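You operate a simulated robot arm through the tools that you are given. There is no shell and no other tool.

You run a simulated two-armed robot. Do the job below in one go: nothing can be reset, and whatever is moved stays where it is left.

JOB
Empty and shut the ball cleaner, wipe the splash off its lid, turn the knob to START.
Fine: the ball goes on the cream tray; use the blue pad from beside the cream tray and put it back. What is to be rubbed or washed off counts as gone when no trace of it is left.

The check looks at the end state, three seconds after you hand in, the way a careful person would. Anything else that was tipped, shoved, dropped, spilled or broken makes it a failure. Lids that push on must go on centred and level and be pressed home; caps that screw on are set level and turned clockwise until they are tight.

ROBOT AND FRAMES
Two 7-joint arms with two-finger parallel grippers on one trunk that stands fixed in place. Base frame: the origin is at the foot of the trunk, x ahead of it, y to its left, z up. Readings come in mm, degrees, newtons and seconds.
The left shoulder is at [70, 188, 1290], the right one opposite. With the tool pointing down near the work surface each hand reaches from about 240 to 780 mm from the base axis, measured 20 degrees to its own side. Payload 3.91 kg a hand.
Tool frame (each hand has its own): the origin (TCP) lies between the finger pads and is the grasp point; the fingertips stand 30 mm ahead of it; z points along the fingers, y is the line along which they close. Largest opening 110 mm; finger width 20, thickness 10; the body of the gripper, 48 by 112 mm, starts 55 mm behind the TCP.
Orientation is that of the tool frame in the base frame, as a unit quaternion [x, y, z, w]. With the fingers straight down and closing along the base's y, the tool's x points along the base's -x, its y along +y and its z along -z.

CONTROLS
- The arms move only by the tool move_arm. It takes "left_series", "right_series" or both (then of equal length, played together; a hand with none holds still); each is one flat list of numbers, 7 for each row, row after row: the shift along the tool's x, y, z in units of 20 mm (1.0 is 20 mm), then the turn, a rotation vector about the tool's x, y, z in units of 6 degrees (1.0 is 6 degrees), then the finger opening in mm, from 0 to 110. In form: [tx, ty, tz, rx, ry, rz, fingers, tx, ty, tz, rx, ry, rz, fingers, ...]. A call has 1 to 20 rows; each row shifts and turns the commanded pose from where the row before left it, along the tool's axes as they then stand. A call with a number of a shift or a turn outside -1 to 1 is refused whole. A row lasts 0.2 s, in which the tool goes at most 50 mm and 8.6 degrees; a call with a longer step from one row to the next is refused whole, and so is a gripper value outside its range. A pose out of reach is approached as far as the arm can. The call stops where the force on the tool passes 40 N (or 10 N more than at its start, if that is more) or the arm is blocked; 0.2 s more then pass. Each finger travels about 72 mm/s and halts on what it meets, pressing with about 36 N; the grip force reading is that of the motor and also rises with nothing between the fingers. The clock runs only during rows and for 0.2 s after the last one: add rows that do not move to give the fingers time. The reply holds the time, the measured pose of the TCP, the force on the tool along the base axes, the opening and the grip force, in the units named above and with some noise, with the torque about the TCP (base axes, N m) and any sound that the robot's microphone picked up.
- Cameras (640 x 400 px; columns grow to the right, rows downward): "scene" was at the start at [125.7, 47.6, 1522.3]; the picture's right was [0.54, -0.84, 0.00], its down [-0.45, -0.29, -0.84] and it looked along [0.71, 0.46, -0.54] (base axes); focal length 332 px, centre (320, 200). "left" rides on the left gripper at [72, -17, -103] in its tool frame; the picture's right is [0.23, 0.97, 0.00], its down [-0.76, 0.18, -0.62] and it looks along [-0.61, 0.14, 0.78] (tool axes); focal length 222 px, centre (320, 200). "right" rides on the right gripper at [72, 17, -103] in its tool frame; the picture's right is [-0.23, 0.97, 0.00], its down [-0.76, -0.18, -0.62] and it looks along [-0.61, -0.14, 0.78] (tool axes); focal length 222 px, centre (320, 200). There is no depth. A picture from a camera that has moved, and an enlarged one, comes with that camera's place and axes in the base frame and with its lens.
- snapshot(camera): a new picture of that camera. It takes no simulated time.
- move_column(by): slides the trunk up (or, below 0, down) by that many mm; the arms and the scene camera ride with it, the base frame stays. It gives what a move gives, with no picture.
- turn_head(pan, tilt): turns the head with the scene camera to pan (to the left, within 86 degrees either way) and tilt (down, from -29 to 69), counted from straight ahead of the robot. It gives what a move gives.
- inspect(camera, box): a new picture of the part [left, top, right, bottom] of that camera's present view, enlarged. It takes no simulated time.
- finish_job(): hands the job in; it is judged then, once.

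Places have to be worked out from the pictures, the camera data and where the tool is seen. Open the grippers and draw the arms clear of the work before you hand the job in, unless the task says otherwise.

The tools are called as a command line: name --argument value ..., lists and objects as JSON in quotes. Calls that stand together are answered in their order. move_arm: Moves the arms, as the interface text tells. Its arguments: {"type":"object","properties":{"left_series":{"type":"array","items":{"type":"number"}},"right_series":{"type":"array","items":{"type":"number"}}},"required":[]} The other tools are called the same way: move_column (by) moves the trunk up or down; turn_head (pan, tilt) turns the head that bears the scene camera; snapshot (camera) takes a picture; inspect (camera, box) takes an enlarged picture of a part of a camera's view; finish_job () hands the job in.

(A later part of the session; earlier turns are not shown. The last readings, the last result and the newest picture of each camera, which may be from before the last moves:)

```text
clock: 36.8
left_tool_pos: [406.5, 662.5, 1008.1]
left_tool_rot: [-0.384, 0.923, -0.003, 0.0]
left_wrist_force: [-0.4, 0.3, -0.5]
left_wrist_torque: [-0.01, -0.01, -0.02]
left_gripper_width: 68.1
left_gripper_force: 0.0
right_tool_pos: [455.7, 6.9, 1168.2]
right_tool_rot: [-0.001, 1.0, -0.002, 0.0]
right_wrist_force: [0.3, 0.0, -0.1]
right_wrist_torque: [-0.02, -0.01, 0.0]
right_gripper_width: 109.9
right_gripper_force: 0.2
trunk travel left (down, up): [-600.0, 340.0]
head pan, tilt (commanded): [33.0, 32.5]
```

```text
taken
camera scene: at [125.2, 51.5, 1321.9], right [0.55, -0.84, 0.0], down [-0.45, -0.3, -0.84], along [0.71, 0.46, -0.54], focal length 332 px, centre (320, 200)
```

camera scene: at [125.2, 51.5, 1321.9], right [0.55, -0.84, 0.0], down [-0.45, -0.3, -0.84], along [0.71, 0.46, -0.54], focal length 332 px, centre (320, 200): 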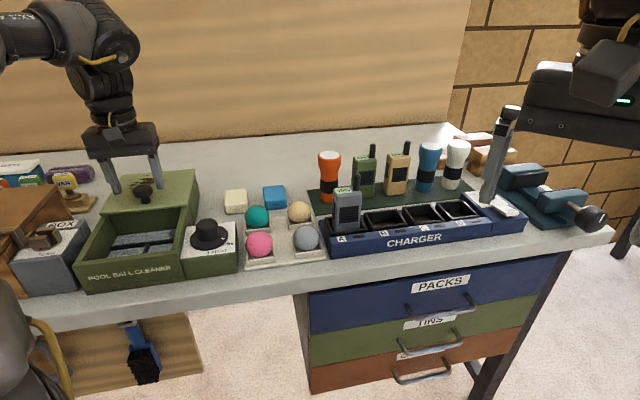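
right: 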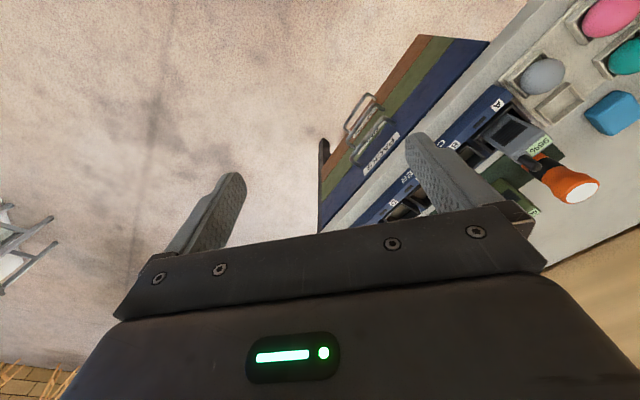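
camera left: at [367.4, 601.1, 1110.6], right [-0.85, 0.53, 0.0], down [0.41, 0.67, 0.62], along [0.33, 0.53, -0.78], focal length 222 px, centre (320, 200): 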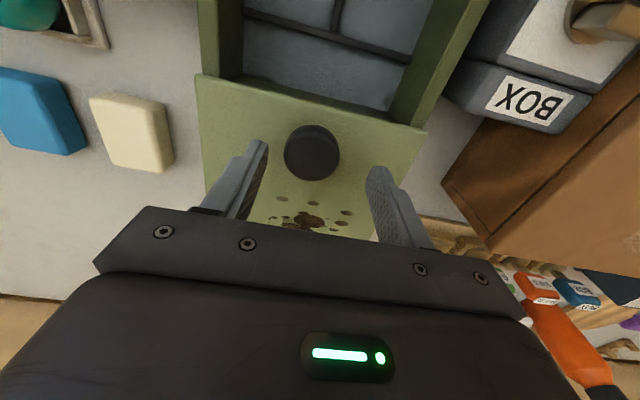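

The hand is over the lid knob, which triangulates to about (409, 660) with its head near z 958–972; the lid top is near z 947. I shift 3.5 mm and lower to z≈982 so the tips stay 5 mm above the lid.

move_arm --left_series '[0, -0.17, 0.45, 0, 0, 0, 68, 0, 0, 0.45, 0, 0, 0, 68, 0, 0, 0.35, 0, 0, 0, 68]'

snapshot --camera "left"

inspect --camera "scene" --box '[60, 140, 260, 300]'

```text
clock: 37.6
left_tool_pos: [408.4, 657.2, 985.7]
left_tool_rot: [-0.384, 0.923, 0.0, 0.003]
left_wrist_force: [-1.9, 1.5, 10.0]
left_wrist_torque: [0.26, 0.43, 0.01]
left_gripper_width: 69.7
left_gripper_force: 1.7
right_tool_pos: [453.8, 1.5, 1168.8]
right_tool_rot: [0.0, 1.0, 0.001, 0.001]
right_wrist_force: [-0.2, 0.5, -1.0]
right_wrist_torque: [0.0, -0.04, 0.01]
right_gripper_width: 109.8
right_gripper_force: 0.1
trunk travel left (down, up): [-600.0, 340.0]
head pan, tilt (commanded): [33.0, 32.5]
```

```text
taken
camera left: at [369.9, 594.5, 1088.3], right [-0.85, 0.53, 0.0], down [0.41, 0.66, 0.63], along [0.33, 0.53, -0.78], focal length 222 px, centre (320, 200)
```

left: 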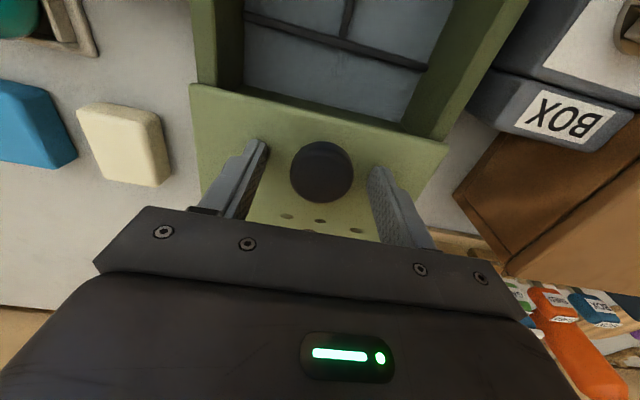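

```text
2.50 times, centred on (160, 220) of scene
camera zoom: at [124.0, 45.5, 1322.7], right [0.54, -0.84, 0.0], down [-0.45, -0.29, -0.84], along [0.71, 0.46, -0.54], focal length 830 px, centre (720, 150)
```

zoom: 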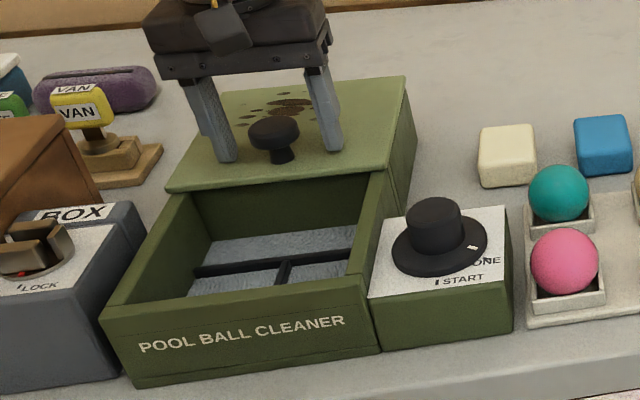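

A 10 N upward force shows a fingertip already touching the lid, so the lid top is at z≈955. I raise 4 mm, then close on the knob.

move_arm --left_series '[0, 0, -0.22, 0, 0, 0, 68, 0, 0, 0, 0, 0, 0, 56, 0, 0, 0, 0, 0, 0, 44, 0, 0, 0, 0, 0, 0, 34, 0, 0, 0, 0, 0, 0, 25, 0, 0, 0, 0, 0, 0, 25]'

snapshot --camera "left"

inspect --camera "scene" --box '[60, 140, 260, 300]'

```text
clock: 39.0
left_tool_pos: [410.7, 659.4, 989.0]
left_tool_rot: [-0.382, 0.924, -0.001, 0.001]
left_wrist_force: [1.5, -0.3, -0.1]
left_wrist_torque: [-0.02, -0.07, -0.02]
left_gripper_width: 35.1
left_gripper_force: 45.0
right_tool_pos: [455.2, 1.9, 1168.1]
right_tool_rot: [0.0, 1.0, 0.0, 0.0]
right_wrist_force: [-0.5, -0.3, 0.2]
right_wrist_torque: [0.01, 0.0, 0.01]
right_gripper_width: 109.8
right_gripper_force: 0.1
trunk travel left (down, up): [-600.0, 340.0]
head pan, tilt (commanded): [33.0, 32.5]
```

```text
taken
camera left: at [371.9, 595.8, 1090.8], right [-0.85, 0.53, 0.0], down [0.41, 0.67, 0.62], along [0.33, 0.53, -0.78], focal length 222 px, centre (320, 200)
```

left: 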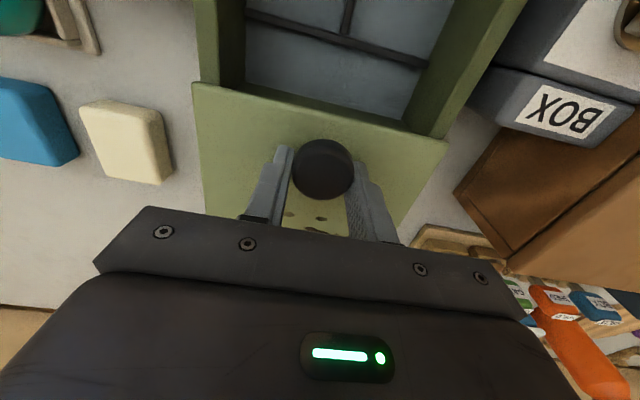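

```text
2.50 times, centred on (160, 220) of scene
camera zoom: at [125.9, 47.4, 1322.2], right [0.54, -0.84, 0.0], down [-0.45, -0.29, -0.84], along [0.71, 0.46, -0.54], focal length 830 px, centre (720, 150)
```

zoom: 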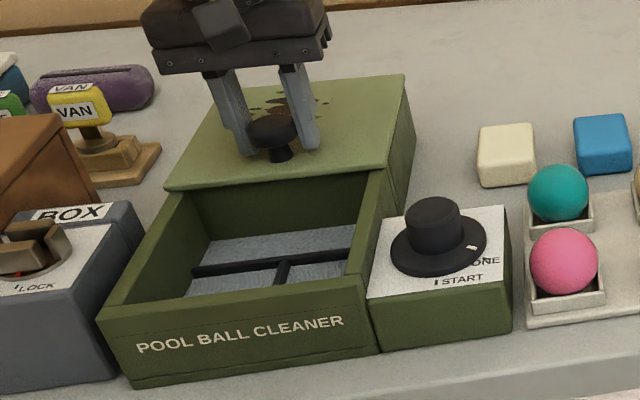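

The knob is gripped at 35 mm. I draw the lid forward (tool +x) 50 mm as a trial, watching the force and picture.

move_arm --left_series '[0.3, 0, 0, 0, 0, 0, 25, 0.4, 0, 0, 0, 0, 0, 25, 0.6, 0, 0, 0, 0, 0, 25, 0.6, 0, 0, 0, 0, 0, 25, 0.6, 0, 0, 0, 0, 0, 25]'

inspect --camera "scene" --box '[60, 140, 260, 300]'

snapshot --camera "left"

```text
clock: 40.2
left_tool_pos: [375.2, 622.8, 988.4]
left_tool_rot: [-0.383, 0.924, -0.002, 0.002]
left_wrist_force: [1.2, -2.4, 2.3]
left_wrist_torque: [-0.42, -0.04, -0.3]
left_gripper_width: 35.0
left_gripper_force: 45.3
right_tool_pos: [454.1, 1.3, 1169.4]
right_tool_rot: [0.0, 1.0, 0.0, 0.0]
right_wrist_force: [0.2, -0.6, 0.7]
right_wrist_torque: [0.0, 0.01, 0.02]
right_gripper_width: 110.0
right_gripper_force: 0.1
trunk travel left (down, up): [-600.0, 340.0]
head pan, tilt (commanded): [33.0, 32.5]
```

```text
2.50 times, centred on (160, 220) of scene
camera zoom: at [125.6, 46.8, 1322.3], right [0.54, -0.84, 0.0], down [-0.45, -0.29, -0.84], along [0.71, 0.46, -0.54], focal length 830 px, centre (720, 150)
```

zoom: 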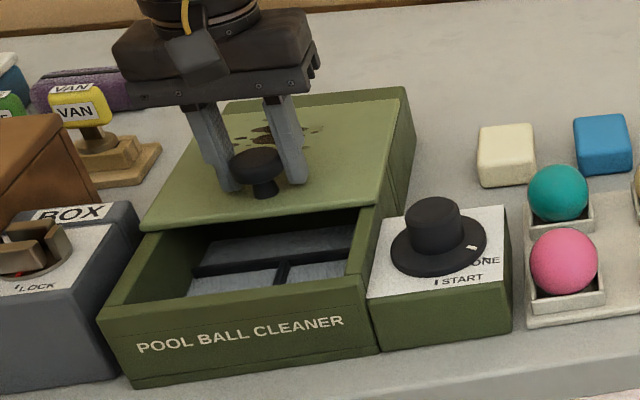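

```text
taken
camera left: at [336.2, 560.0, 1090.8], right [-0.85, 0.53, 0.0], down [0.41, 0.67, 0.62], along [0.33, 0.53, -0.78], focal length 222 px, centre (320, 200)
```

left: 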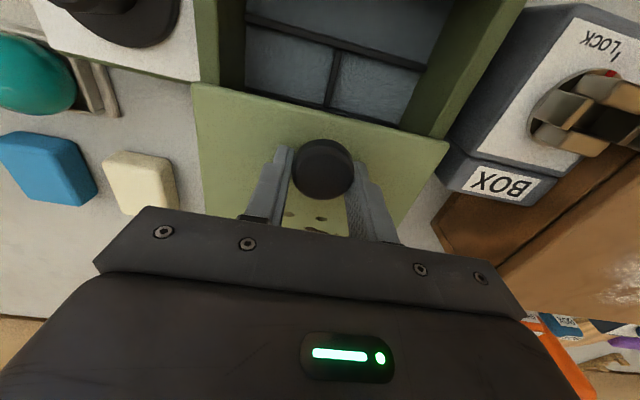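

The lid slides easily along its rails. I continue another 70 mm, then check the remaining gap.

move_arm --left_series '[0.5, 0, 0, 0, 0, 0, 25, 0.6, 0, 0, 0, 0, 0, 25, 0.6, 0, 0, 0, 0, 0, 25, 0.6, 0, 0, 0, 0, 0, 25, 0.6, 0, 0, 0, 0, 0, 25, 0.3, 0, 0, 0, 0, 0, 25]'

inspect --camera "scene" --box '[60, 140, 260, 300]'

snapshot --camera "left"

```text
clock: 41.6
left_tool_pos: [329.0, 576.1, 987.8]
left_tool_rot: [-0.383, 0.924, -0.001, 0.0]
left_wrist_force: [3.7, -2.8, 0.3]
left_wrist_torque: [0.84, -1.06, 0.01]
left_gripper_width: 35.0
left_gripper_force: 45.1
right_tool_pos: [455.6, 1.1, 1168.8]
right_tool_rot: [0.0, 1.0, 0.0, 0.001]
right_wrist_force: [-0.8, -1.1, 0.4]
right_wrist_torque: [0.0, -0.01, -0.02]
right_gripper_width: 110.0
right_gripper_force: 0.1
trunk travel left (down, up): [-600.0, 340.0]
head pan, tilt (commanded): [33.0, 32.5]
```

```text
2.50 times, centred on (160, 220) of scene
camera zoom: at [126.0, 46.7, 1322.1], right [0.54, -0.84, 0.0], down [-0.45, -0.29, -0.84], along [0.71, 0.46, -0.54], focal length 830 px, centre (720, 150)
```

zoom: 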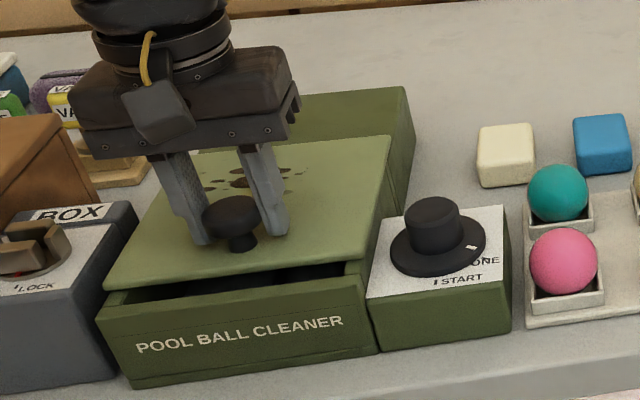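

```text
taken
camera left: at [290.5, 514.5, 1090.7], right [-0.85, 0.53, 0.0], down [0.41, 0.66, 0.62], along [0.33, 0.53, -0.78], focal length 222 px, centre (320, 200)
```

left: 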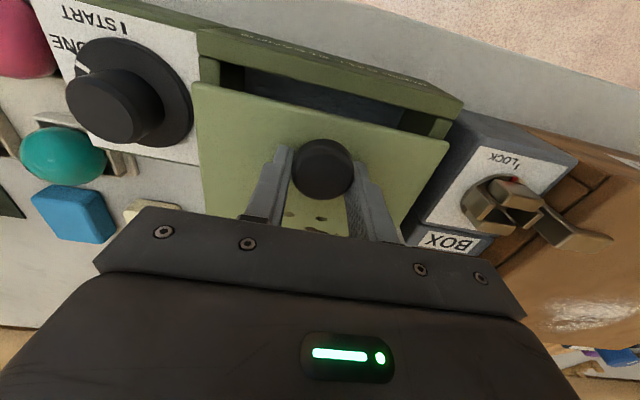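

About 20 mm of opening remains. I advance another 12 mm slowly and look again.

move_arm --left_series '[0.2, 0, 0, 0, 0, 0, 25, 0.2, 0, 0, 0, 0, 0, 25, 0.2, 0, 0, 0, 0, 0, 25]'

inspect --camera "scene" --box '[80, 200, 220, 300]'

inspect --camera "left" --box '[180, 0, 480, 200]'

```text
clock: 42.4
left_tool_pos: [320.3, 568.4, 989.3]
left_tool_rot: [-0.383, 0.924, -0.001, 0.0]
left_wrist_force: [5.0, -4.4, -1.2]
left_wrist_torque: [0.38, -0.31, 0.09]
left_gripper_width: 35.1
left_gripper_force: 44.9
right_tool_pos: [455.8, 1.9, 1167.7]
right_tool_rot: [0.0, 1.0, 0.0, -0.001]
right_wrist_force: [0.8, 0.2, 0.8]
right_wrist_torque: [-0.01, 0.03, 0.01]
right_gripper_width: 110.2
right_gripper_force: 0.1
trunk travel left (down, up): [-600.0, 340.0]
head pan, tilt (commanded): [33.0, 32.5]
```

```text
4.00 times, centred on (150, 250) of scene
camera zoom: at [126.6, 46.9, 1322.1], right [0.54, -0.84, 0.0], down [-0.45, -0.29, -0.84], along [0.71, 0.46, -0.54], focal length 1329 px, centre (1000, 0)
```

zoom: 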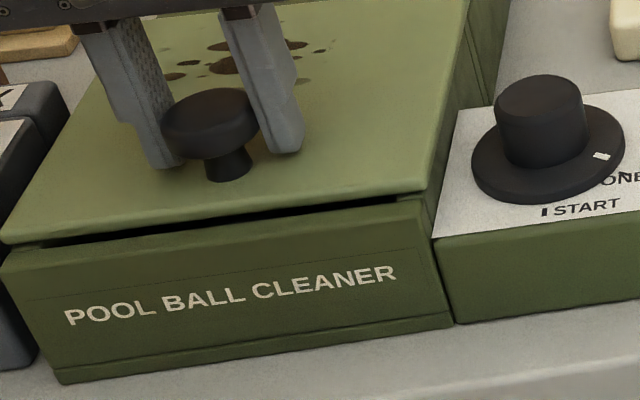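

```text
2.00 times, centred on (330, 100) of left
camera zoom: at [282.8, 506.7, 1090.8], right [-0.85, 0.53, 0.0], down [0.41, 0.67, 0.62], along [0.33, 0.53, -0.78], focal length 444 px, centre (300, 400)
```

zoom: 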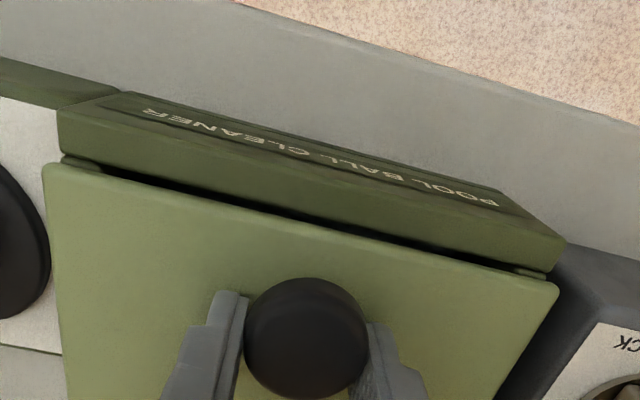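

About 10 mm of gap is left, with a mild sideways force of 6 N. I ease 1 mm to the right and continue another 8 mm in small steps.

move_arm --left_series '[0.15, -0.05, 0, 0, 0, 0, 25, 0.15, -0.03, 0, 0, 0, 0, 25, 0.15, 0, 0, 0, 0, 0, 25]'

inspect --camera "scene" --box '[80, 200, 220, 300]'

inspect --camera "left" --box '[180, 0, 480, 200]'

```text
clock: 43.2
left_tool_pos: [314.3, 563.0, 988.6]
left_tool_rot: [-0.384, 0.924, -0.001, 0.0]
left_wrist_force: [-3.8, 1.0, -1.3]
left_wrist_torque: [0.27, -0.16, -0.17]
left_gripper_width: 35.0
left_gripper_force: 44.8
right_tool_pos: [454.6, 3.1, 1169.4]
right_tool_rot: [-0.001, 1.0, 0.0, 0.0]
right_wrist_force: [0.4, -0.6, 1.1]
right_wrist_torque: [0.02, -0.02, -0.03]
right_gripper_width: 109.8
right_gripper_force: 0.1
trunk travel left (down, up): [-600.0, 340.0]
head pan, tilt (commanded): [33.0, 32.5]
```

```text
4.00 times, centred on (150, 250) of scene
camera zoom: at [124.9, 47.9, 1322.3], right [0.54, -0.84, 0.0], down [-0.45, -0.29, -0.84], along [0.71, 0.46, -0.54], focal length 1329 px, centre (1000, 0)
```

zoom: 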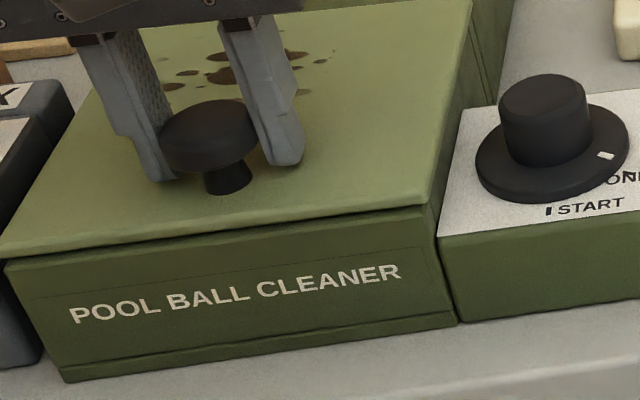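

```text
2.00 times, centred on (330, 100) of left
camera zoom: at [276.3, 499.8, 1090.8], right [-0.85, 0.53, 0.0], down [0.41, 0.67, 0.62], along [0.33, 0.53, -0.78], focal length 444 px, centre (300, 400)
```

zoom: 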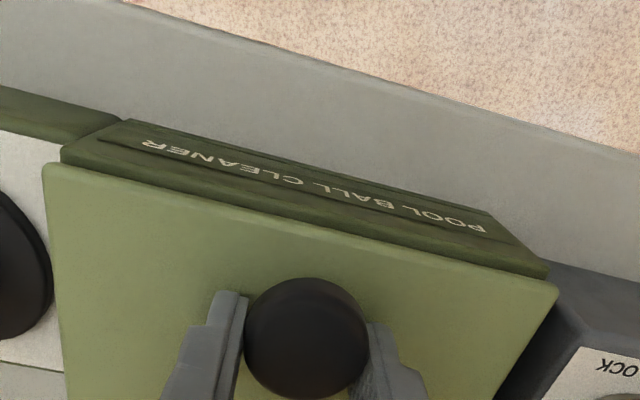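

The lid looks nearly flush. I creep 3 mm more to feel for the stop.

move_arm --left_series '[0.08, 0, 0, 0, 0, 0, 25, 0.08, 0, 0, 0, 0, 0, 25]'

inspect --camera "scene" --box '[80, 230, 200, 300]'

inspect --camera "left" --box '[190, 40, 310, 140]'

```text
clock: 43.8
left_tool_pos: [313.3, 560.2, 987.5]
left_tool_rot: [-0.383, 0.924, -0.002, 0.001]
left_wrist_force: [-2.0, 2.4, -3.7]
left_wrist_torque: [0.05, 0.18, 0.15]
left_gripper_width: 35.2
left_gripper_force: 44.7
right_tool_pos: [453.8, 2.0, 1169.3]
right_tool_rot: [0.0, 1.0, -0.002, 0.001]
right_wrist_force: [0.1, 0.5, 0.3]
right_wrist_torque: [0.03, 0.0, -0.02]
right_gripper_width: 110.1
right_gripper_force: 0.0
trunk travel left (down, up): [-600.0, 340.0]
head pan, tilt (commanded): [33.0, 32.5]
```

```text
5.33 times, centred on (140, 265) of scene
camera zoom: at [125.4, 48.4, 1322.2], right [0.54, -0.84, 0.0], down [-0.45, -0.29, -0.84], along [0.71, 0.46, -0.54], focal length 1772 px, centre (1280, -147)
```

zoom: 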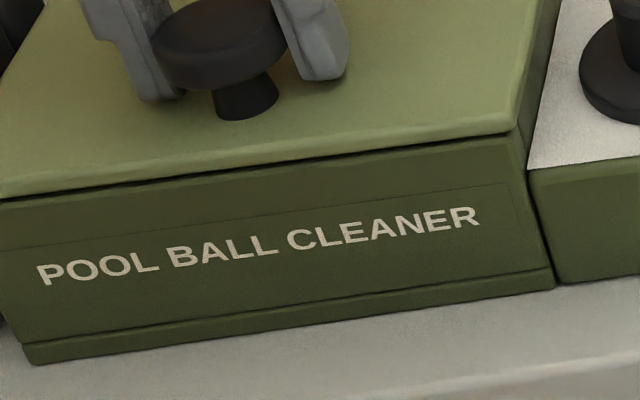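

```text
4.00 times, centred on (250, 90) of left
camera zoom: at [274.1, 498.0, 1090.8], right [-0.85, 0.53, 0.0], down [0.41, 0.67, 0.62], along [0.33, 0.53, -0.78], focal length 888 px, centre (600, 640)
```

zoom: 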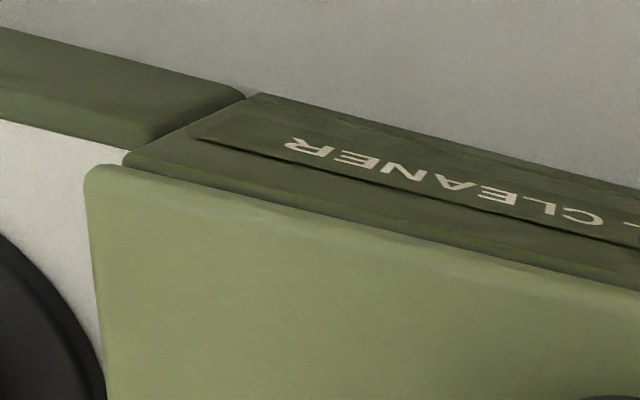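

By geometry the lid edge is flush within about a millimetre, but I've felt no stop. I creep 2 mm more to see whether a stop exists.

move_arm --left_series '[0.1, 0, 0, 0, 0, 0, 25, 0, 0, 0, 0, 0, 0, 25]'

inspect --camera "left" --box '[190, 40, 310, 140]'

```text
clock: 44.4
left_tool_pos: [312.4, 559.2, 988.0]
left_tool_rot: [-0.384, 0.923, -0.002, 0.001]
left_wrist_force: [2.5, 12.7, 3.1]
left_wrist_torque: [-0.4, 0.57, 0.01]
left_gripper_width: 34.9
left_gripper_force: 45.3
right_tool_pos: [455.3, 3.4, 1168.1]
right_tool_rot: [0.001, 1.0, -0.002, 0.0]
right_wrist_force: [0.3, -0.5, -0.1]
right_wrist_torque: [0.03, 0.01, 0.03]
right_gripper_width: 109.7
right_gripper_force: 0.0
trunk travel left (down, up): [-600.0, 340.0]
head pan, tilt (commanded): [33.0, 32.5]
```

```text
4.00 times, centred on (250, 90) of left
camera zoom: at [273.4, 497.4, 1090.7], right [-0.85, 0.53, -0.01], down [0.41, 0.67, 0.62], along [0.33, 0.53, -0.78], focal length 888 px, centre (600, 640)
```

zoom: 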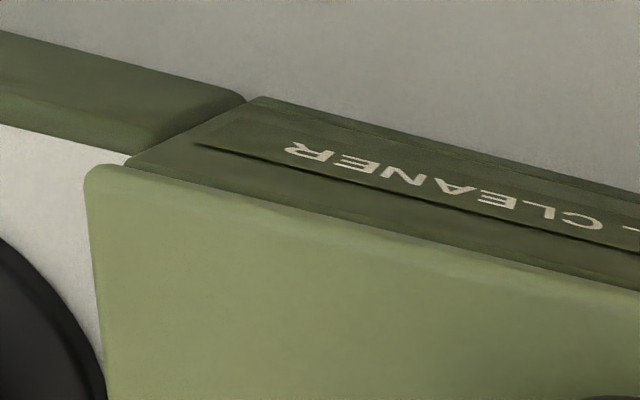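

The force rose to about 11 N backward: the lid has met its stop. I press 1 mm more to seat it, then release the knob slowly.

move_arm --left_series '[0.06, 0, 0, 0, 0, 0, 25, 0, 0, 0, 0, 0, 0, 25]'

move_arm --left_series '[-0.07, 0, 0, 0, 0, 0, 30, 0, 0, 0, 0, 0, 0, 42, 0, 0, 0, 0, 0, 0, 54, 0, 0, 0, 0, 0, 0, 60, 0, 0, 0, 0, 0, 0, 60]'

snapshot --camera "left"

```text
clock: 45.0
left_tool_pos: [312.4, 559.9, 989.3]
left_tool_rot: [-0.383, 0.924, -0.002, 0.002]
left_wrist_force: [8.4, 23.3, 15.1]
left_wrist_torque: [0.05, 0.17, -0.07]
left_gripper_width: 35.0
left_gripper_force: 45.4
right_tool_pos: [455.4, 4.2, 1168.6]
right_tool_rot: [0.0, 1.0, -0.002, 0.0]
right_wrist_force: [0.6, 0.1, -0.8]
right_wrist_torque: [-0.03, 0.04, -0.01]
right_gripper_width: 109.9
right_gripper_force: 0.1
trunk travel left (down, up): [-600.0, 340.0]
head pan, tilt (commanded): [33.0, 32.5]
```

```text
clock: 46.2
left_tool_pos: [311.3, 558.0, 989.3]
left_tool_rot: [-0.383, 0.924, -0.001, 0.002]
left_wrist_force: [-0.5, -0.1, 0.2]
left_wrist_torque: [-0.02, 0.0, 0.01]
left_gripper_width: 60.2
left_gripper_force: 0.1
right_tool_pos: [455.9, 1.6, 1168.2]
right_tool_rot: [0.0, 1.0, -0.001, -0.001]
right_wrist_force: [0.4, 0.5, 0.1]
right_wrist_torque: [-0.02, 0.01, -0.02]
right_gripper_width: 110.1
right_gripper_force: 0.1
trunk travel left (down, up): [-600.0, 340.0]
head pan, tilt (commanded): [33.0, 32.5]
```

```text
taken
camera left: at [272.9, 495.6, 1090.5], right [-0.85, 0.53, 0.0], down [0.41, 0.67, 0.62], along [0.33, 0.53, -0.78], focal length 222 px, centre (320, 200)
```

left: 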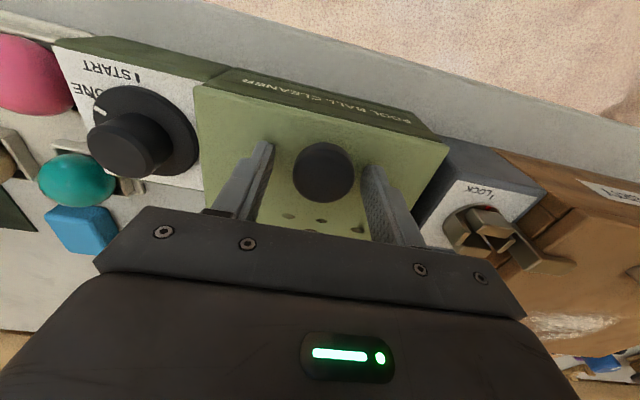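

The lid is shut and released. I lift 80 mm and look at the closed cleaner and the splash.

move_arm --left_series '[0, 0, -0.8, 0, 0, 0, 60, 0, 0, -0.8, 0, 0, 0, 60, 0, 0, -0.8, 0, 0, 0, 60, 0, 0, -0.8, 0, 0, 0, 60, 0, 0, -0.8, 0, 0, 0, 60]'

inspect --camera "scene" --box '[70, 140, 250, 300]'

snapshot --camera "left"

```text
clock: 47.4
left_tool_pos: [312.7, 556.6, 1069.0]
left_tool_rot: [-0.382, 0.924, -0.001, 0.002]
left_wrist_force: [-0.4, 0.3, 0.1]
left_wrist_torque: [-0.03, 0.0, 0.0]
left_gripper_width: 60.2
left_gripper_force: 0.1
right_tool_pos: [453.5, 2.0, 1168.6]
right_tool_rot: [0.0, 1.0, 0.0, 0.0]
right_wrist_force: [0.5, 0.0, 0.0]
right_wrist_torque: [0.02, -0.02, 0.02]
right_gripper_width: 110.0
right_gripper_force: 0.1
trunk travel left (down, up): [-600.0, 340.0]
head pan, tilt (commanded): [33.0, 32.5]
```

```text
2.50 times, centred on (160, 220) of scene
camera zoom: at [125.6, 47.0, 1322.3], right [0.54, -0.84, 0.0], down [-0.45, -0.29, -0.84], along [0.71, 0.46, -0.54], focal length 830 px, centre (720, 150)
```

zoom: 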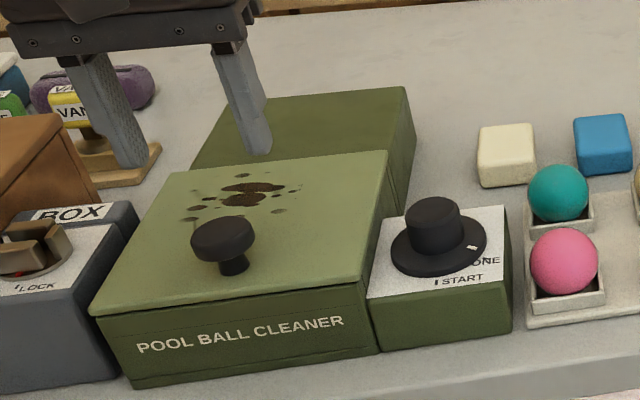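

```text
taken
camera left: at [274.8, 494.4, 1171.3], right [-0.85, 0.53, 0.0], down [0.41, 0.67, 0.62], along [0.33, 0.53, -0.78], focal length 222 px, centre (320, 200)
```

left: 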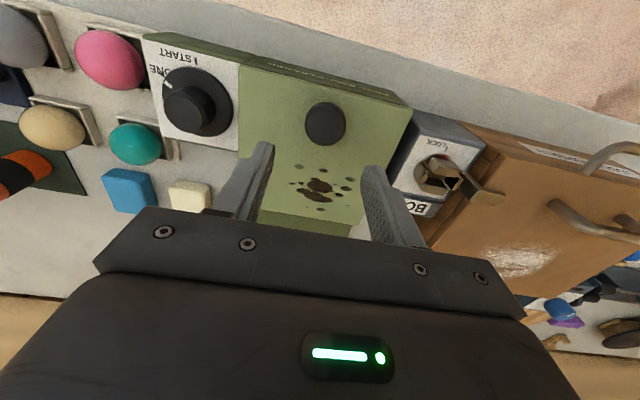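

The lid is fully shut. Now I go for the blue pad: move above roughly (600, 480) at z≈1000 and look down at it.

move_arm --left_series '[-0.53, -0.919, 0.246, 0, 0, 0, 80, -0.53, -0.919, 0.246, 0, 0, 0, 80, -0.53, -0.919, 0.246, 0, 0, 0, 80, -0.53, -0.919, 0.246, 0, 0, 0, 80, -0.53, -0.919, 0.246, 0, 0, 0, 80, -0.53, -0.919, 0.246, 0, 0, 0, 80, -0.53, -0.919, 0.246, 0, 0, 0, 80, -0.53, -0.919, 0.246, 0, 0, 0, 80, -0.53, -0.919, 0.246, 0, 0, 0, 80, -0.53, -0.919, 0.246, 0, 0, 0, 80, -0.53, -0.919, 0.246, 0, 0, 0, 80, -0.53, -0.919, 0.246, 0, 0, 0, 80, -0.53, -0.919, 0.246, 0, 0, 0, 80, -0.53, -0.919, 0.246, 0, 0, 0, 80]'

snapshot --camera "left"

inspect --camera "scene" --box '[200, 140, 360, 280]'

```text
clock: 50.4
left_tool_pos: [597.1, 479.9, 998.2]
left_tool_rot: [-0.383, 0.924, -0.002, 0.0]
left_wrist_force: [-0.1, 0.5, -0.2]
left_wrist_torque: [0.0, -0.01, -0.02]
left_gripper_width: 80.1
left_gripper_force: 0.1
right_tool_pos: [457.8, 3.0, 1168.5]
right_tool_rot: [0.0, 1.0, 0.0, 0.0]
right_wrist_force: [0.3, -0.3, 0.3]
right_wrist_torque: [-0.05, 0.02, -0.01]
right_gripper_width: 110.0
right_gripper_force: 0.1
trunk travel left (down, up): [-600.0, 340.0]
head pan, tilt (commanded): [33.0, 32.5]
```

```text
taken
camera left: at [560.1, 418.6, 1100.4], right [-0.85, 0.53, 0.0], down [0.41, 0.67, 0.62], along [0.33, 0.53, -0.78], focal length 222 px, centre (320, 200)
```

left: 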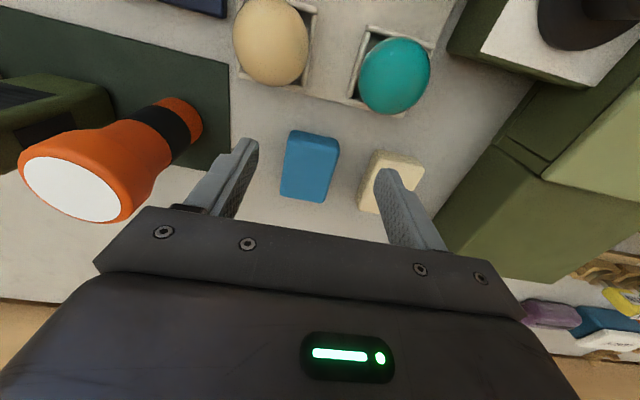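

```text
2.86 times, centred on (280, 210) of scene
camera zoom: at [127.6, 47.9, 1322.1], right [0.54, -0.84, 0.0], down [-0.45, -0.29, -0.84], along [0.71, 0.46, -0.54], focal length 949 px, centre (434, 171)
```

zoom: 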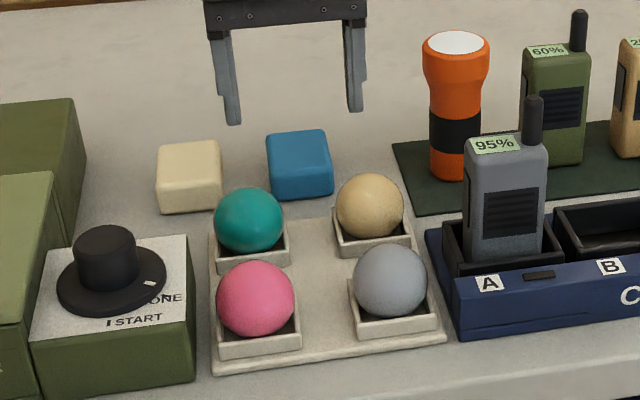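

I enlarge the wrist view of the blue pad to measure its corners.

inspect --camera "left" --box '[250, 110, 370, 210]'

```text
4.00 times, centred on (310, 160) of left
camera zoom: at [560.1, 418.6, 1100.4], right [-0.85, 0.53, 0.0], down [0.41, 0.67, 0.62], along [0.33, 0.53, -0.78], focal length 888 px, centre (360, 360)
```

zoom: 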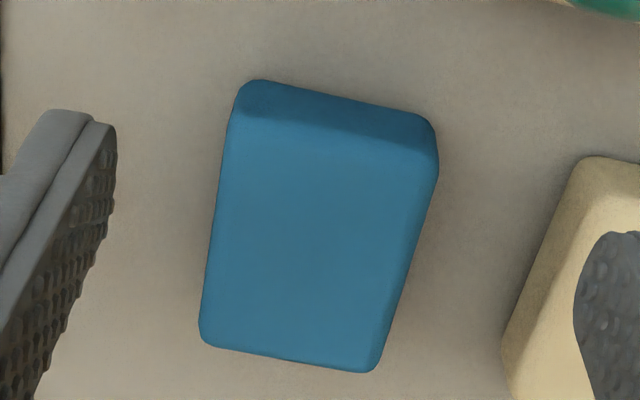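

The pad measures about 50 × 70 mm, aligned with the table, centred near (636.5, 517); its top is near z 901 and the table near z 879. I move over it and down to z≈950 first.

move_arm --left_series '[-0.676, -0.02, 0.6, 0, 0, 0, 76, -0.676, -0.02, 0.6, 0, 0, 0, 76, -0.676, -0.02, 0.6, 0, 0, 0, 76, -0.676, -0.02, 0.6, 0, 0, 0, 76]'

snapshot --camera "left"

```text
clock: 51.4
left_tool_pos: [620.4, 516.4, 945.2]
left_tool_rot: [-0.382, 0.924, -0.003, 0.002]
left_wrist_force: [0.2, 0.5, 0.1]
left_wrist_torque: [-0.02, 0.06, 0.01]
left_gripper_width: 76.0
left_gripper_force: 0.0
left hand out of reach, approached as far as the arm can: row 2, 3, 4
right_tool_pos: [457.5, 2.0, 1167.3]
right_tool_rot: [0.0, 1.0, -0.001, -0.001]
right_wrist_force: [-0.2, -0.1, -0.3]
right_wrist_torque: [-0.03, 0.01, 0.0]
right_gripper_width: 110.3
right_gripper_force: 0.0
trunk travel left (down, up): [-600.0, 340.0]
head pan, tilt (commanded): [33.0, 32.5]
```

```text
taken
camera left: at [581.2, 454.7, 1047.1], right [-0.85, 0.53, -0.01], down [0.41, 0.67, 0.62], along [0.33, 0.53, -0.78], focal length 222 px, centre (320, 200)
```

left: 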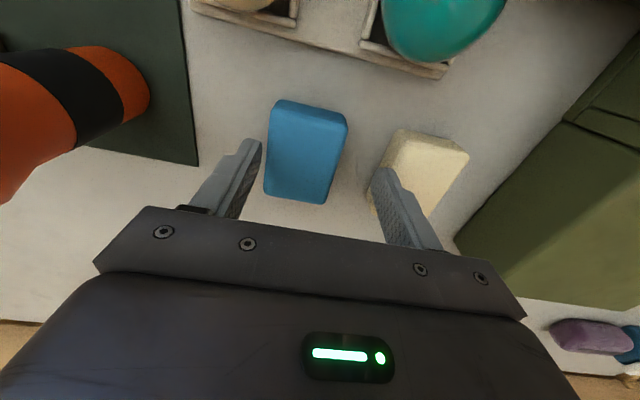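

The straight-down hand tops out at (620, 516). Tilting the hand 10° about its closing axis (fingers pointing slightly outward) will gain reach while the finger faces stay vertical; I do that and look.

move_arm --left_series '[0, 0, 0, 0, -0.834, 0, 76, 0, 0, 0, 0, -0.833, 0, 76, 0, 0, 0, 0, 0, 0, 76]'

inspect --camera "left" --box '[220, 70, 400, 220]'

```text
clock: 52.2
left_tool_pos: [618.2, 516.3, 947.1]
left_tool_rot: [-0.382, 0.92, 0.033, 0.084]
left_wrist_force: [-0.8, 0.4, -0.3]
left_wrist_torque: [0.01, 0.0, 0.04]
left_gripper_width: 76.1
left_gripper_force: 0.1
right_tool_pos: [455.0, 1.4, 1167.9]
right_tool_rot: [0.0, 1.0, 0.0, 0.0]
right_wrist_force: [0.2, 0.1, 0.5]
right_wrist_torque: [-0.01, 0.0, 0.02]
right_gripper_width: 110.1
right_gripper_force: 0.0
trunk travel left (down, up): [-600.0, 340.0]
head pan, tilt (commanded): [33.0, 32.5]
```

```text
2.67 times, centred on (310, 145) of left
camera zoom: at [568.3, 441.7, 1034.6], right [-0.85, 0.53, -0.04], down [0.32, 0.58, 0.75], along [0.42, 0.62, -0.66], focal length 592 px, centre (347, 347)
```

zoom: 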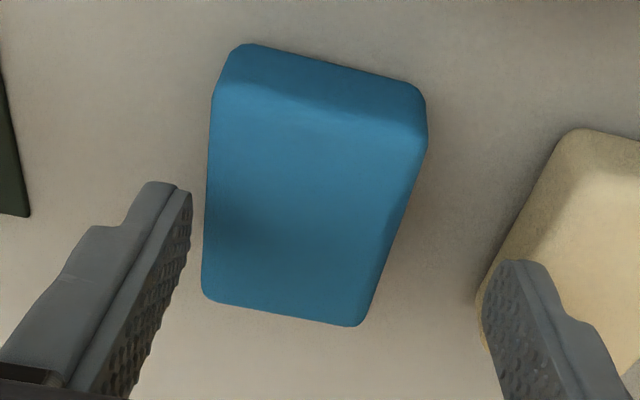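

With the tilt the pad centre again computes to (637, 518). I shift over it and descend to z≈920 with the fingers at 76 mm.

move_arm --left_series '[-0.357, -0.3025, 0.063, 0, 0, 0, 76, -0.357, -0.3025, 0.063, 0, 0, 0, 76, 0.078, 0, 0.443, 0, 0, 0, 76, 0.078, 0, 0.443, 0, 0, 0, 76, 0.078, 0, 0.443, 0, 0, 0, 76, 0, 0, 0, 0, 0, 0, 76]'

snapshot --camera "left"

inspect --camera "scene" --box '[200, 140, 360, 260]'

```text
clock: 53.6
left_tool_pos: [635.4, 517.0, 920.7]
left_tool_rot: [-0.381, 0.92, 0.031, 0.083]
left_wrist_force: [0.4, 0.6, -0.5]
left_wrist_torque: [-0.01, -0.02, 0.02]
left_gripper_width: 75.6
left_gripper_force: 0.1
right_tool_pos: [455.4, 1.5, 1169.1]
right_tool_rot: [0.0, 1.0, 0.0, 0.0]
right_wrist_force: [0.0, 0.4, -0.4]
right_wrist_torque: [0.04, 0.0, 0.0]
right_gripper_width: 109.7
right_gripper_force: 0.1
trunk travel left (down, up): [-600.0, 340.0]
head pan, tilt (commanded): [33.0, 32.5]
```

```text
taken
camera left: at [585.9, 443.4, 1008.3], right [-0.85, 0.53, -0.04], down [0.33, 0.58, 0.75], along [0.42, 0.62, -0.66], focal length 222 px, centre (320, 200)
```

left: 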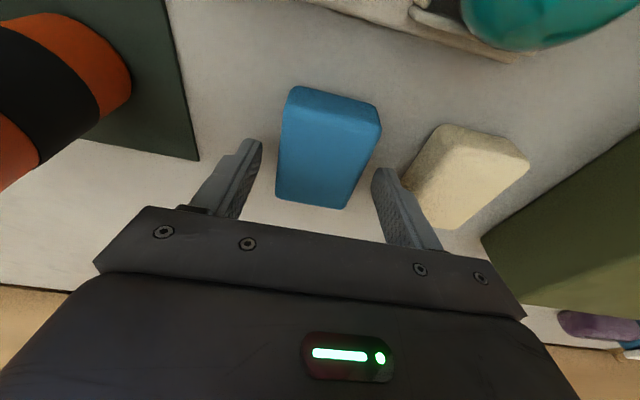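

```text
3.33 times, centred on (280, 200) of scene
camera zoom: at [125.6, 47.5, 1322.3], right [0.54, -0.84, 0.0], down [-0.45, -0.29, -0.84], along [0.71, 0.46, -0.54], focal length 1107 px, centre (453, 200)
```

zoom: 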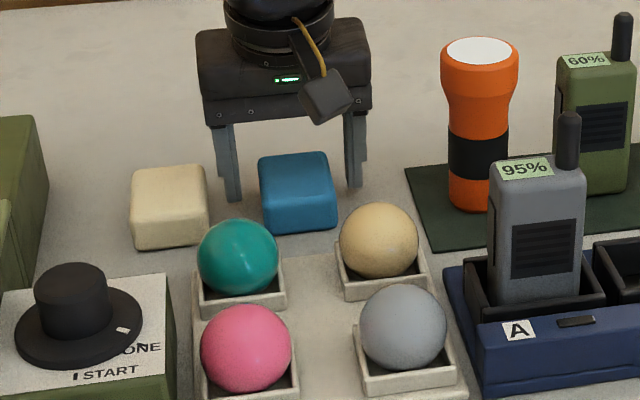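

The fingers straddle the blue pad with the cream pad clear. I lower 5 mm more and close gently.

move_arm --left_series '[0.04, 0, 0.24, 0, 0, 0, 76, 0, 0, 0, 0, 0, 0, 64, 0, 0, 0, 0, 0, 0, 54, 0, 0, 0, 0, 0, 0, 46, 0, 0, 0, 0, 0, 0, 42, 0, 0, 0, 0, 0, 0, 42]'

snapshot --camera "left"

inspect --camera "scene" --box '[200, 140, 360, 260]'

```text
clock: 55.0
left_tool_pos: [637.7, 517.2, 915.2]
left_tool_rot: [-0.381, 0.92, 0.033, 0.082]
left_wrist_force: [0.1, -0.4, 0.6]
left_wrist_torque: [0.0, 0.01, 0.01]
left_gripper_width: 50.8
left_gripper_force: 35.7
right_tool_pos: [454.4, 1.2, 1168.7]
right_tool_rot: [0.0, 1.0, 0.0, 0.0]
right_wrist_force: [0.0, -0.2, -1.0]
right_wrist_torque: [0.01, 0.03, 0.02]
right_gripper_width: 110.1
right_gripper_force: 0.1
trunk travel left (down, up): [-600.0, 340.0]
head pan, tilt (commanded): [33.0, 32.5]
```

```text
taken
camera left: at [586.3, 444.0, 1003.8], right [-0.85, 0.53, -0.04], down [0.33, 0.58, 0.75], along [0.42, 0.62, -0.66], focal length 222 px, centre (320, 200)
```

left: 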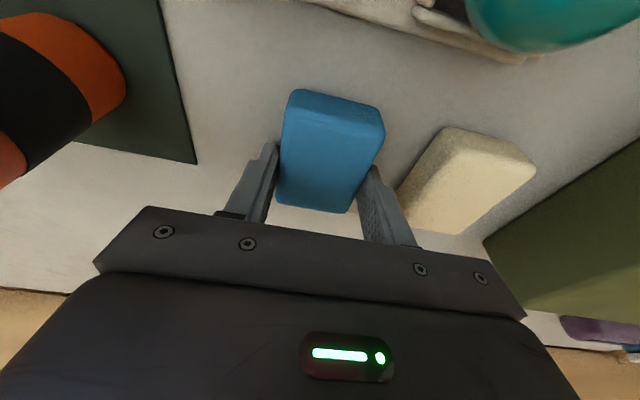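

```text
3.33 times, centred on (280, 200) of scene
camera zoom: at [125.6, 47.4, 1322.3], right [0.54, -0.84, 0.0], down [-0.45, -0.29, -0.84], along [0.71, 0.46, -0.54], focal length 1107 px, centre (453, 200)
```

zoom: 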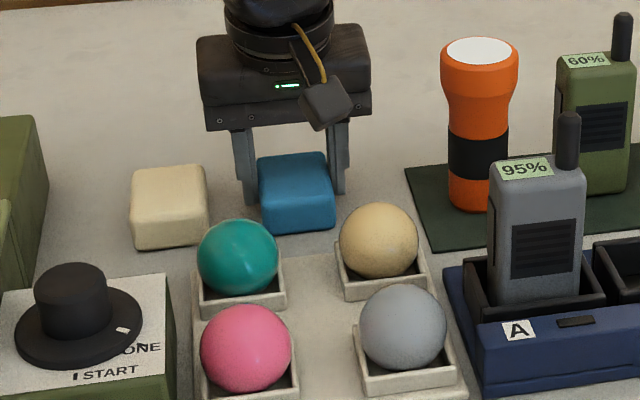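

The blue pad is held at 50.8 mm (grasp pose about (637, 517.5, 915)). I lift it straight up 100 mm and check.

move_arm --left_series '[-0.087, 0, -0.49, 0, 0, 0, 42, -0.174, 0, -0.985, 0, 0, 0, 42, -0.174, 0, -0.985, 0, 0, 0, 42, -0.174, 0, -0.985, 0, 0, 0, 42, -0.174, 0, -0.985, 0, 0, 0, 42, -0.087, 0, -0.49, 0, 0, 0, 42]'

inspect --camera "scene" --box '[200, 100, 360, 260]'

snapshot --camera "left"

```text
clock: 56.4
left_tool_pos: [633.3, 517.5, 1014.2]
left_tool_rot: [-0.382, 0.92, 0.031, 0.084]
left_wrist_force: [0.2, 0.1, 0.6]
left_wrist_torque: [0.01, -0.03, 0.01]
left_gripper_width: 51.0
left_gripper_force: 35.3
left hand out of reach, approached as far as the arm can: row 6
right_tool_pos: [455.2, 1.3, 1168.0]
right_tool_rot: [0.0, 1.0, 0.0, 0.0]
right_wrist_force: [0.6, -0.3, -0.5]
right_wrist_torque: [0.01, -0.03, -0.01]
right_gripper_width: 109.8
right_gripper_force: 0.0
trunk travel left (down, up): [-600.0, 340.0]
head pan, tilt (commanded): [33.0, 32.5]
```

```text
2.50 times, centred on (280, 180) of scene
camera zoom: at [125.2, 47.5, 1322.3], right [0.54, -0.84, 0.0], down [-0.45, -0.29, -0.84], along [0.71, 0.46, -0.54], focal length 830 px, centre (420, 250)
```

zoom: 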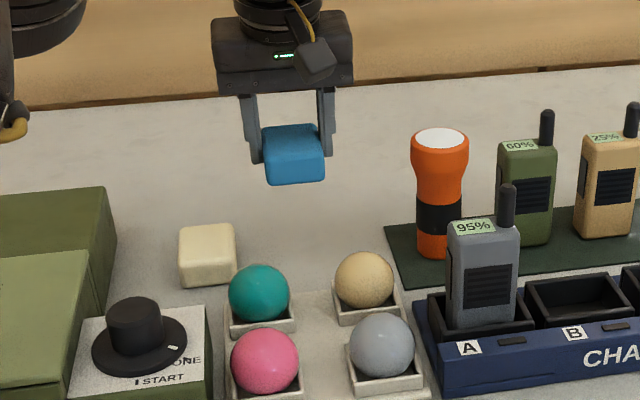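

```text
taken
camera left: at [583.1, 443.1, 1101.7], right [-0.85, 0.53, -0.05], down [0.32, 0.58, 0.75], along [0.42, 0.62, -0.66], focal length 222 px, centre (320, 200)
```

left: 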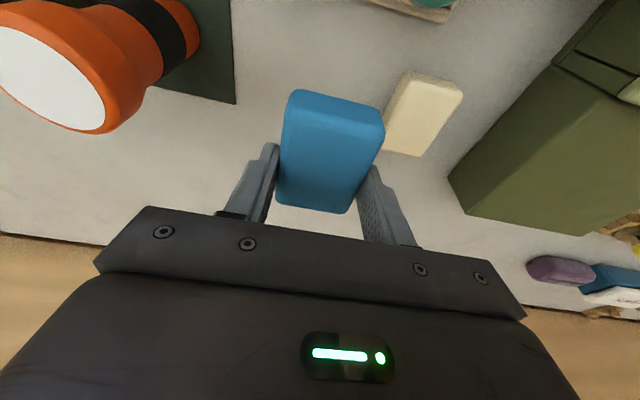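

The pad is level in the hand. I carry it to above the splash area, about (354, 622) at z≈1025.

move_arm --left_series '[0.429, 0.97, -0.116, 0, 0, 0, 42, 0.429, 0.97, -0.116, 0, 0, 0, 42, 0.429, 0.97, -0.116, 0, 0, 0, 42, 0.429, 0.97, -0.116, 0, 0, 0, 42, 0.429, 0.97, -0.116, 0, 0, 0, 42, 0.429, 0.97, -0.116, 0, 0, 0, 42, 0.429, 0.97, -0.116, 0, 0, 0, 42, 0.429, 0.97, -0.116, 0, 0, 0, 42, 0.429, 0.97, -0.116, 0, 0, 0, 42, 0.429, 0.97, -0.116, 0, 0, 0, 42, 0.429, 0.97, -0.116, 0, 0, 0, 42, 0.429, 0.97, -0.116, 0, 0, 0, 42, 0.429, 0.97, -0.116, 0, 0, 0, 42, 0.429, 0.97, -0.116, 0, 0, 0, 42, 0, 0, 0, 0, 0, 0, 42]'

snapshot --camera "left"

inspect --camera "scene" --box '[60, 120, 260, 290]'

```text
clock: 59.6
left_tool_pos: [353.0, 621.4, 1023.0]
left_tool_rot: [-0.381, 0.92, 0.032, 0.081]
left_wrist_force: [-0.1, -0.6, -1.0]
left_wrist_torque: [0.01, 0.05, 0.01]
left_gripper_width: 51.0
left_gripper_force: 36.2
right_tool_pos: [456.8, 2.0, 1169.2]
right_tool_rot: [0.0, 1.0, 0.0, 0.0]
right_wrist_force: [0.4, -0.3, 0.2]
right_wrist_torque: [0.0, 0.0, 0.02]
right_gripper_width: 110.1
right_gripper_force: 0.1
trunk travel left (down, up): [-600.0, 340.0]
head pan, tilt (commanded): [33.0, 32.5]
```

```text
taken
camera left: at [303.2, 547.5, 1111.2], right [-0.85, 0.53, -0.04], down [0.33, 0.58, 0.75], along [0.42, 0.62, -0.66], focal length 222 px, centre (320, 200)
```

left: 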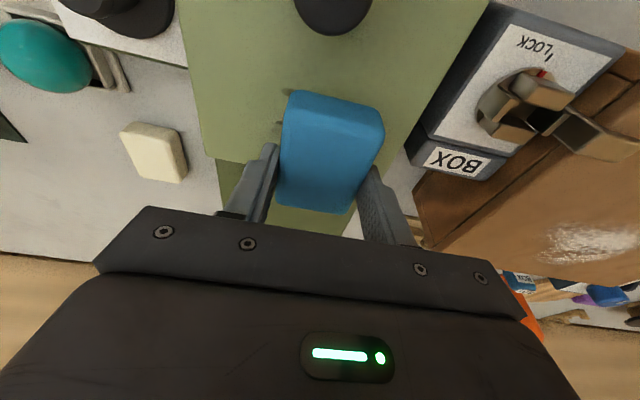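

```text
2.35 times, centred on (160, 205) of scene
camera zoom: at [126.3, 47.6, 1322.2], right [0.54, -0.84, 0.0], down [-0.45, -0.29, -0.84], along [0.71, 0.46, -0.54], focal length 782 px, centre (696, 188)
```

zoom: 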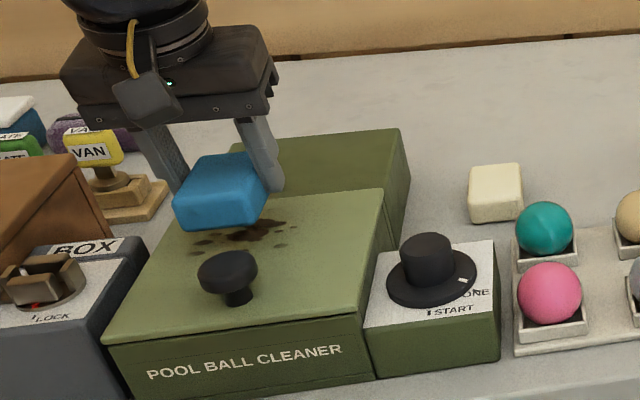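

The pad hovers over the splash; lid limits compute to u −262…−93, v 588…744 in table axes, with the knob's rear at v≈632 and the pad spanning v 654…724, so it clears the knob. I lower it to just above the lid, then feel for contact.

move_arm --left_series '[0.122, 0, 0.69, 0, 0, 0, 42, 0.105, 0, 0.59, 0, 0, 0, 42, 0.026, 0, 0.148, 0, 0, 0, 42, 0.0174, 0, 0.0985, 0, 0, 0, 42]'

```text
clock: 60.6
left_tool_pos: [352.6, 622.8, 991.7]
left_tool_rot: [-0.382, 0.92, 0.033, 0.082]
left_wrist_force: [-0.1, -0.3, -0.2]
left_wrist_torque: [0.0, 0.0, 0.05]
left_gripper_width: 50.9
left_gripper_force: 35.8
right_tool_pos: [455.9, 1.7, 1168.9]
right_tool_rot: [-0.001, 1.0, -0.001, -0.001]
right_wrist_force: [0.0, 0.9, 0.1]
right_wrist_torque: [0.01, 0.01, -0.01]
right_gripper_width: 110.0
right_gripper_force: 0.0
trunk travel left (down, up): [-600.0, 340.0]
head pan, tilt (commanded): [33.0, 32.5]
```

No contact yet at z≈991.7; I lower 1 mm at a time.

move_arm --left_series '[0.0087, 0, 0.049, 0, 0, 0, 42, 0.0087, 0, 0.049, 0, 0, 0, 42]'

```text
clock: 61.2
left_tool_pos: [354.0, 621.0, 991.0]
left_tool_rot: [-0.382, 0.92, 0.033, 0.083]
left_wrist_force: [0.9, 3.5, 6.5]
left_wrist_torque: [0.06, 0.21, -0.1]
left_gripper_width: 50.9
left_gripper_force: 35.3
right_tool_pos: [454.0, 2.9, 1169.0]
right_tool_rot: [0.0, 1.0, 0.0, 0.0]
right_wrist_force: [0.3, 0.1, -0.5]
right_wrist_torque: [0.0, 0.02, 0.0]
right_gripper_width: 110.0
right_gripper_force: 0.0
trunk travel left (down, up): [-600.0, 340.0]
head pan, tilt (commanded): [33.0, 32.5]
```

Contact at z≈991 with about 6.5 N. I press 0.7 mm more and stroke sideways across the lid (only along the closing direction so the lid isn't dragged open).

move_arm --left_series '[0.006, 0, 0.034, 0, 0, 0, 42, 0, 0.42, 0, 0, 0, 0, 42, 0, 0.42, 0, 0, 0, 0, 42, 0, 0.42, 0, 0, 0, 0, 42, 0, 0.42, 0, 0, 0, 0, 42, 0, 0.42, 0, 0, 0, 0, 42]'

inspect --camera "scene" --box '[60, 120, 260, 290]'

snapshot --camera "left"

```text
clock: 62.6
left_tool_pos: [324.2, 649.3, 990.9]
left_tool_rot: [-0.381, 0.92, 0.033, 0.083]
left_wrist_force: [4.7, -5.1, 8.7]
left_wrist_torque: [-0.1, -0.09, -0.03]
left_gripper_width: 51.2
left_gripper_force: 36.6
right_tool_pos: [455.3, 0.5, 1167.9]
right_tool_rot: [0.0, 1.0, 0.001, 0.0]
right_wrist_force: [0.7, -0.7, 0.0]
right_wrist_torque: [0.02, -0.02, 0.01]
right_gripper_width: 110.0
right_gripper_force: 0.0
trunk travel left (down, up): [-600.0, 340.0]
head pan, tilt (commanded): [33.0, 32.5]
```

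```text
2.35 times, centred on (160, 205) of scene
camera zoom: at [125.6, 45.6, 1322.3], right [0.54, -0.84, 0.0], down [-0.45, -0.29, -0.84], along [0.71, 0.46, -0.54], focal length 782 px, centre (696, 188)
```

zoom: 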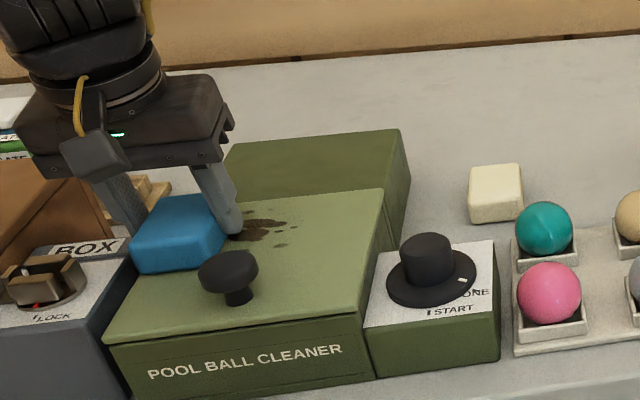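

```text
taken
camera left: at [274.4, 574.0, 1079.2], right [-0.85, 0.53, -0.04], down [0.33, 0.58, 0.75], along [0.42, 0.62, -0.66], focal length 222 px, centre (320, 200)
```

left: 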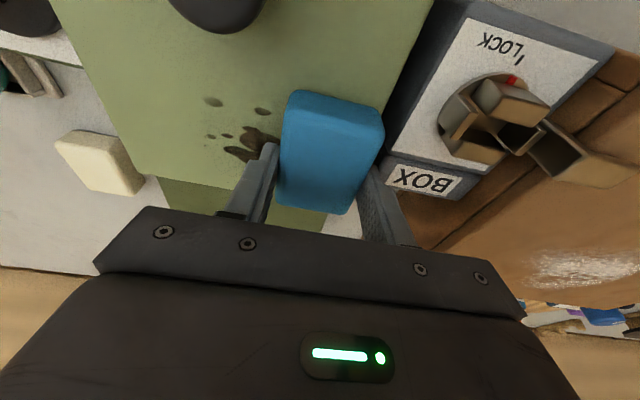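

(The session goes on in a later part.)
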